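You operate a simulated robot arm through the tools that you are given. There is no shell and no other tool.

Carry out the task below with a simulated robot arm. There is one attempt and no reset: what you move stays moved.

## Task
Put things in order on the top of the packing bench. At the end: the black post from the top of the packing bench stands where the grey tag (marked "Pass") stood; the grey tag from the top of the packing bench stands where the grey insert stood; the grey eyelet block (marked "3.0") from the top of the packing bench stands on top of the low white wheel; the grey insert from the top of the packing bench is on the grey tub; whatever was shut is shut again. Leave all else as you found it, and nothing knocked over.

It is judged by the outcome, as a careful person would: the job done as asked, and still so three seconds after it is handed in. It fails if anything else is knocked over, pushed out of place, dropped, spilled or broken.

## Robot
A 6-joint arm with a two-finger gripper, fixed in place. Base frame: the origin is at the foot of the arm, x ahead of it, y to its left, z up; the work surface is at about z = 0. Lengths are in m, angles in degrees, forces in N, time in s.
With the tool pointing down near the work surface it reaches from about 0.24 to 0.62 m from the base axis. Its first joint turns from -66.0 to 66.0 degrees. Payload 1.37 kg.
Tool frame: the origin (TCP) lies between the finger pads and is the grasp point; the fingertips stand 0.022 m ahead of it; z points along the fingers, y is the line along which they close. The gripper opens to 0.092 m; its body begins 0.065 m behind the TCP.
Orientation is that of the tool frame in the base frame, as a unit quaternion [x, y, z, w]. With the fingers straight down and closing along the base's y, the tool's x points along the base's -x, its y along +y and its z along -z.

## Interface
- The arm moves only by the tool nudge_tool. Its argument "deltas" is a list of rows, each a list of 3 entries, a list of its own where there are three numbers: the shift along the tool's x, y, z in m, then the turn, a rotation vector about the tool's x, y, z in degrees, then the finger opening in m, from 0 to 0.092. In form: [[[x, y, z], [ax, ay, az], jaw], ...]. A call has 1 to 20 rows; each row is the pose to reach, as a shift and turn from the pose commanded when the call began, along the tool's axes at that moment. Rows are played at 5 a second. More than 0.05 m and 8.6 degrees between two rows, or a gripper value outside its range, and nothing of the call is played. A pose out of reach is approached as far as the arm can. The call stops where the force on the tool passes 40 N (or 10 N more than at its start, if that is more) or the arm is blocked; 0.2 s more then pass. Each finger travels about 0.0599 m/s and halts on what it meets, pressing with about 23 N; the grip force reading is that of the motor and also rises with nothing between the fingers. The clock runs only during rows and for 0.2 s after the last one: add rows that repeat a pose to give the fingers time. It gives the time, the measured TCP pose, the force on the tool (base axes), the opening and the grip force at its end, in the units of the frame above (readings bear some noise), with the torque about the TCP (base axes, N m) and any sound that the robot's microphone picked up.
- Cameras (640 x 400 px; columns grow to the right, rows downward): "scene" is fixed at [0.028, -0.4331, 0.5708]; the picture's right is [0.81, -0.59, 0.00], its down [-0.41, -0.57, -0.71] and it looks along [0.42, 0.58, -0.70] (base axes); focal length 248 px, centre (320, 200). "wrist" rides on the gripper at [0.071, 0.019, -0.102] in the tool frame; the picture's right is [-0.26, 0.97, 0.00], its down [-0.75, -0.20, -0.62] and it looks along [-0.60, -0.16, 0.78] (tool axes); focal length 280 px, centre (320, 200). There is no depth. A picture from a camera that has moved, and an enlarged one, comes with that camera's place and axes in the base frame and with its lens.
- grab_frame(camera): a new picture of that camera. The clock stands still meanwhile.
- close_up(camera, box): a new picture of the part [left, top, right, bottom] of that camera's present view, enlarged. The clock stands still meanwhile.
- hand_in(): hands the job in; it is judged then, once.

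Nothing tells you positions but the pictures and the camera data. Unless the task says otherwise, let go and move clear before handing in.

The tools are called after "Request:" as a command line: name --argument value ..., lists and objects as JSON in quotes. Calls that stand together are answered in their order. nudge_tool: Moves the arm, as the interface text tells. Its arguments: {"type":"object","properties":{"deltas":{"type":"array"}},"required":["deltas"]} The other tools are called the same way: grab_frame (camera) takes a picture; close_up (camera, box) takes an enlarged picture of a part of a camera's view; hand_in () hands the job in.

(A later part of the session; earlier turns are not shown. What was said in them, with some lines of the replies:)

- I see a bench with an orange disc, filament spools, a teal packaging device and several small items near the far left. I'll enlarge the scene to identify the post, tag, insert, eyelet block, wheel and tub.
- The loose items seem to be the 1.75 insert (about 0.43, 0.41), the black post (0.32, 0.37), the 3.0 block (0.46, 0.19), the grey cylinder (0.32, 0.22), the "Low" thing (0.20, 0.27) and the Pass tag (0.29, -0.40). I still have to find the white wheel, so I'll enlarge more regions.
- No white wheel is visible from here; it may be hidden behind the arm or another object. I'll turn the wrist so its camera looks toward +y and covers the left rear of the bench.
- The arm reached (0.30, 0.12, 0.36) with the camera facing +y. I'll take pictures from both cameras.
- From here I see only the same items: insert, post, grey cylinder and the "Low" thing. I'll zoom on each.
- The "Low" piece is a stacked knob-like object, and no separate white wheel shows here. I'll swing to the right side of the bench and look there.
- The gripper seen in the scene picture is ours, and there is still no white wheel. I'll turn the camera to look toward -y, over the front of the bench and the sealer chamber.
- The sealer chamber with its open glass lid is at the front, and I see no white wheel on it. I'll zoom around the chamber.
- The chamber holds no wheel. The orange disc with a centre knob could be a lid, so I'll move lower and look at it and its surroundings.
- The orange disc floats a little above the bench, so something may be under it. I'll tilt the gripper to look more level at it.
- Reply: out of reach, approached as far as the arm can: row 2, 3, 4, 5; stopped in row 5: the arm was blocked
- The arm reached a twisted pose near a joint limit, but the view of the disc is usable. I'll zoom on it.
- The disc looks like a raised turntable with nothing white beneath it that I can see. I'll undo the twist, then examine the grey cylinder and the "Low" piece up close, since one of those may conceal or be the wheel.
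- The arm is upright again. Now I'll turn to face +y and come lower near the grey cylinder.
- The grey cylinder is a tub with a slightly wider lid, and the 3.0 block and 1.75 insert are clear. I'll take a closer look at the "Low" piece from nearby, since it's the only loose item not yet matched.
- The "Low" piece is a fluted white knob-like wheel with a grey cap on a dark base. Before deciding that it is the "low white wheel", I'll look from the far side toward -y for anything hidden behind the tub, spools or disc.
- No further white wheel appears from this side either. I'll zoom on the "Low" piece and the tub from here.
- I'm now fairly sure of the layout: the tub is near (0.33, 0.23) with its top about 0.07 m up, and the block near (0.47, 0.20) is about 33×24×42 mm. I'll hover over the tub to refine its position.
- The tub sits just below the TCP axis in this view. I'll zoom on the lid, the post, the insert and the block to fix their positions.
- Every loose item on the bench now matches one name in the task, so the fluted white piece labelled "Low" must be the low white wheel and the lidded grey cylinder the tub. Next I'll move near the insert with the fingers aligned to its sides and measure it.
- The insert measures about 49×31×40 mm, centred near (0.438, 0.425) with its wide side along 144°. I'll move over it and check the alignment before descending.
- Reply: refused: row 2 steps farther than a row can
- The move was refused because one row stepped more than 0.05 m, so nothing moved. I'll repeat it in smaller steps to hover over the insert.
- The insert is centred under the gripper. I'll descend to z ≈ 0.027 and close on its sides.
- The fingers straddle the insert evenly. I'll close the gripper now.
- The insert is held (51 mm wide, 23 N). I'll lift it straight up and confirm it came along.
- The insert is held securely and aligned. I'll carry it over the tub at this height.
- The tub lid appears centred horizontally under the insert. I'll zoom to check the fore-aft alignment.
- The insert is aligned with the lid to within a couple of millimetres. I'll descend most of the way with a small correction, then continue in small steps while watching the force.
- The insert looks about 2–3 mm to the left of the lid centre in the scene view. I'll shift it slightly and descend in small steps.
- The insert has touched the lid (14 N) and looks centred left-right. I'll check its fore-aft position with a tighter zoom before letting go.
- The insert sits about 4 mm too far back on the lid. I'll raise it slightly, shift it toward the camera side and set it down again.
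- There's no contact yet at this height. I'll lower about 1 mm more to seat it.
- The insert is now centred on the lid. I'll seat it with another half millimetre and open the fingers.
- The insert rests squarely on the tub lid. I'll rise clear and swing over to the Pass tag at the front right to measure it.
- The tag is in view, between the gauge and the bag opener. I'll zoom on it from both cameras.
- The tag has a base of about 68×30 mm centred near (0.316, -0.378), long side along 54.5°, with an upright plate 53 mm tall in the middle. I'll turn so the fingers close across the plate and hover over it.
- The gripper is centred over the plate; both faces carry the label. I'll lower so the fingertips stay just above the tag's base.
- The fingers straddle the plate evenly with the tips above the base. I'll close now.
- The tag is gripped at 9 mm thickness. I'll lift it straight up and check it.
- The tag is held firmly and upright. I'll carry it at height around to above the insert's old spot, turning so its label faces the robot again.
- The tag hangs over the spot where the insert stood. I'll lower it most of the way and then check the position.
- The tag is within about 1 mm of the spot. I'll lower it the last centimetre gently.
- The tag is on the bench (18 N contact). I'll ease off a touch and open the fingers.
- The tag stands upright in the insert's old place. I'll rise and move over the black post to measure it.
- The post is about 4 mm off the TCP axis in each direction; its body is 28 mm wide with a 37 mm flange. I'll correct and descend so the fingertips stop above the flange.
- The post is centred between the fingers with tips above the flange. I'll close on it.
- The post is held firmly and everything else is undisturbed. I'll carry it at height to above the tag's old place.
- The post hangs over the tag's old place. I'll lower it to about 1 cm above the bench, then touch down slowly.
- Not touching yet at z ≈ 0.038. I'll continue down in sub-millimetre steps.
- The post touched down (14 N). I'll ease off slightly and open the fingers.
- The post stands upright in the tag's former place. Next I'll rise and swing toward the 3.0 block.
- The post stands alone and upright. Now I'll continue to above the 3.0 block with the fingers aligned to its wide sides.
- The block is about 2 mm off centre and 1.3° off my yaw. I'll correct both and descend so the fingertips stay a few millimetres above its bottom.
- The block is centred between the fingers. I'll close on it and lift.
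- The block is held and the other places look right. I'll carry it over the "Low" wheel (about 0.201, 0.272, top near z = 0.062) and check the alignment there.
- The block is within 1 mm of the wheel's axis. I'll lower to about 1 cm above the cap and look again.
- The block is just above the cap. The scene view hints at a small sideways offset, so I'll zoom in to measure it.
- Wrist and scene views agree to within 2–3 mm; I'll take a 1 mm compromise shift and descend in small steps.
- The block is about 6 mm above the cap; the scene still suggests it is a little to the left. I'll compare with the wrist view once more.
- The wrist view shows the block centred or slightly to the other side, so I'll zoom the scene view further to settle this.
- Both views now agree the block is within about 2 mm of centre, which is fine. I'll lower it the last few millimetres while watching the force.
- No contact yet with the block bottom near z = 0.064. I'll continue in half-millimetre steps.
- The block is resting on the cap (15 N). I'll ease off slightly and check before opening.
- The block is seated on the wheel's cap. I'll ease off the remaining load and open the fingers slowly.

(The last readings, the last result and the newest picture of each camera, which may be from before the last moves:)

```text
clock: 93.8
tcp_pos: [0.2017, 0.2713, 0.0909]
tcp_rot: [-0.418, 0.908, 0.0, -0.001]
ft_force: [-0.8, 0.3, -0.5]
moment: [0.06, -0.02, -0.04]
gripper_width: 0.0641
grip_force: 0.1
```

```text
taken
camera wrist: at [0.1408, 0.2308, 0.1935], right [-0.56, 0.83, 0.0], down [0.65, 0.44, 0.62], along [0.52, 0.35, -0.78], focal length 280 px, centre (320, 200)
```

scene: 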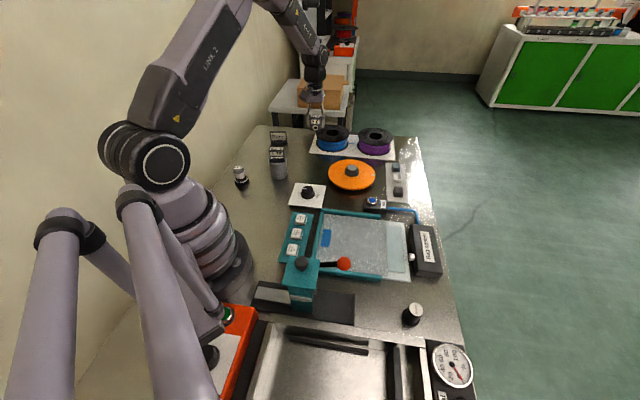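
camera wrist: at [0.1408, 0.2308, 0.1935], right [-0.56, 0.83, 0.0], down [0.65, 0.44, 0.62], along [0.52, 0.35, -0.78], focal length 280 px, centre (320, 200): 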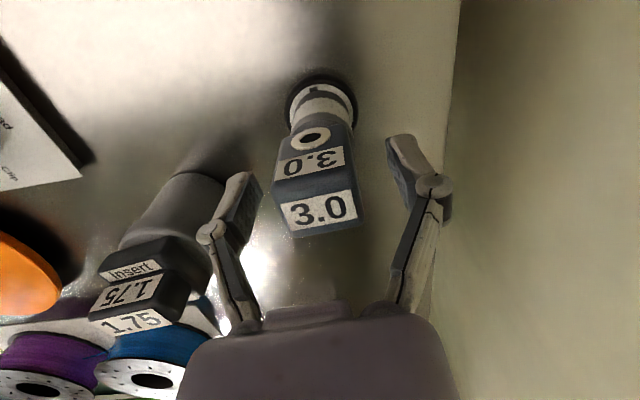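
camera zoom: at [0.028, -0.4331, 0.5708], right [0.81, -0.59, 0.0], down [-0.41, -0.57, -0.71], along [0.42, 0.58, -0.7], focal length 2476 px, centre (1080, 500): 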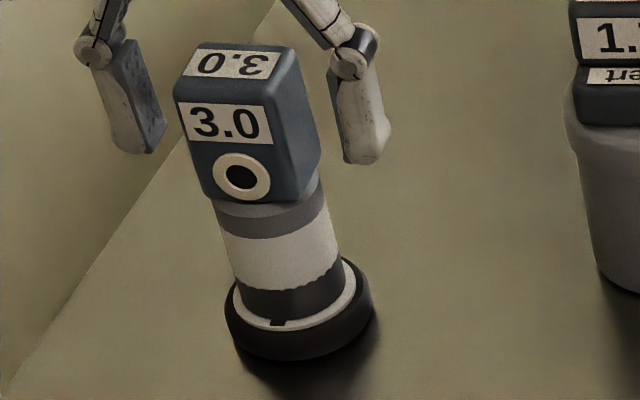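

The block stands on the wheel. I'll rise straight up and clear, then inspect everything.

Request:
nudge_tool --deltas '[[[0, 0, -0.02], [0, 0, 0], 0.07], [[0, 0, -0.05], [0, 0, 0], 0.08], [[0, 0, -0.09], [0, 0, 0], 0.08], [[0, 0, -0.13], [0, 0, 0], 0.08], [[0, 0, -0.17], [0, 0, 0], 0.08], [[0, 0, -0.2], [0, 0, 0], 0.08]]'

Request:
grab_frame --camera "scene"

Request:
close_up --camera "scene" --box '[220, 115, 340, 200]'

Request:
grab_frame --camera "wrist"

```text
clock: 95.2
tcp_pos: [0.1996, 0.2715, 0.2923]
tcp_rot: [-0.418, 0.909, -0.001, -0.001]
ft_force: [0.0, 0.4, 0.0]
moment: [-0.01, -0.04, 0.02]
gripper_width: 0.0803
grip_force: 0.0
```

```text
taken
```

scene: 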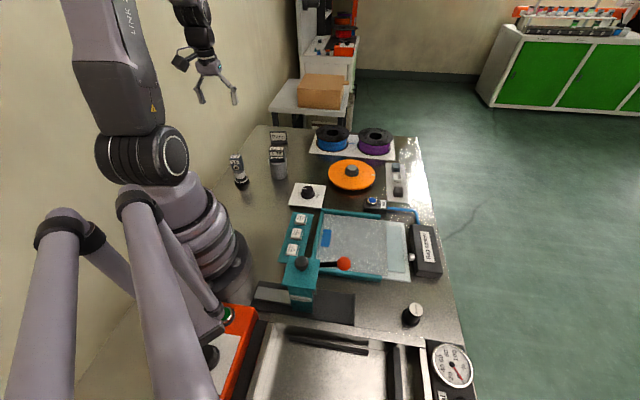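

```text
4.71 times, centred on (280, 158) of scene
camera zoom: at [0.028, -0.4331, 0.5708], right [0.81, -0.59, 0.0], down [-0.41, -0.57, -0.71], along [0.42, 0.58, -0.7], focal length 1165 px, centre (508, 400)
```

zoom: 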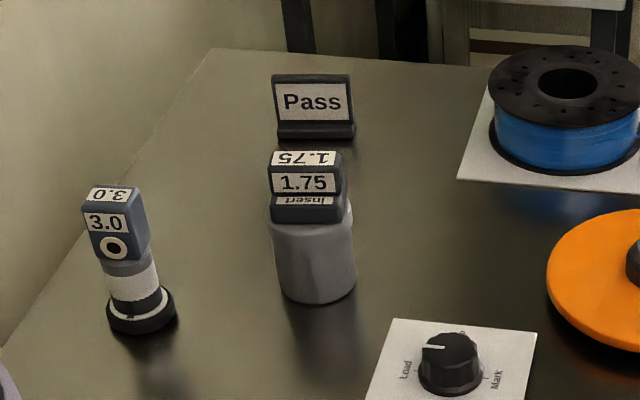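

```text
taken
camera wrist: at [0.1387, 0.2299, 0.3945], right [-0.56, 0.83, 0.0], down [0.65, 0.44, 0.62], along [0.52, 0.35, -0.78], focal length 280 px, centre (320, 200)
```

wrist: 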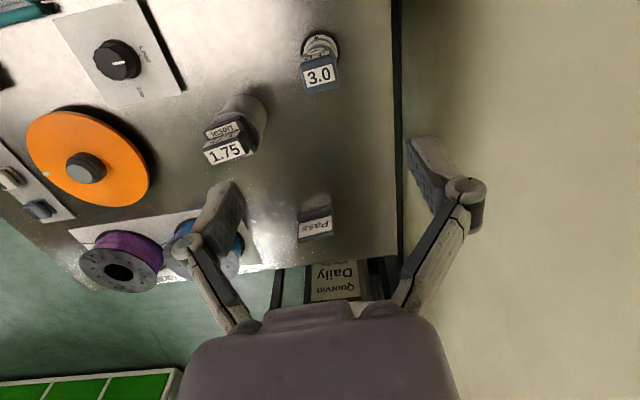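

Everything is in place: the insert is on the tub, the tag is where the insert stood, the post is where the tag stood, and the 3.0 block stands on the "Low" white wheel. The tub is still shut and the gripper is clear, so I'm handing in.

Request:
hand_in

```text
The job is handed in.
```

The job is handed in, and all four pieces stand where you asked in the last pictures I took. One thing rests on my judgement: nothing on the bench looked plainly like a low white wheel. I took it to be the fluted white piece labelled "Low", because it was the only loose item no other name in the task fitted.

| Item | Where it is now |
|---|---|
| Black post (28 mm) | Where the grey "Pass" tag stood, upright |
| Grey tag ("Pass") | Where the grey insert stood, upright |
| Grey eyelet block ("3.0") | On top of the white piece labelled "Low", about 2 mm off centre at most |
| Grey insert (1.75) | On the lid of the grey tub |

I never opened the tub, so its lid is still shut. Nothing else was knocked over or moved that I could see, and the gripper is open and clear above the bench.
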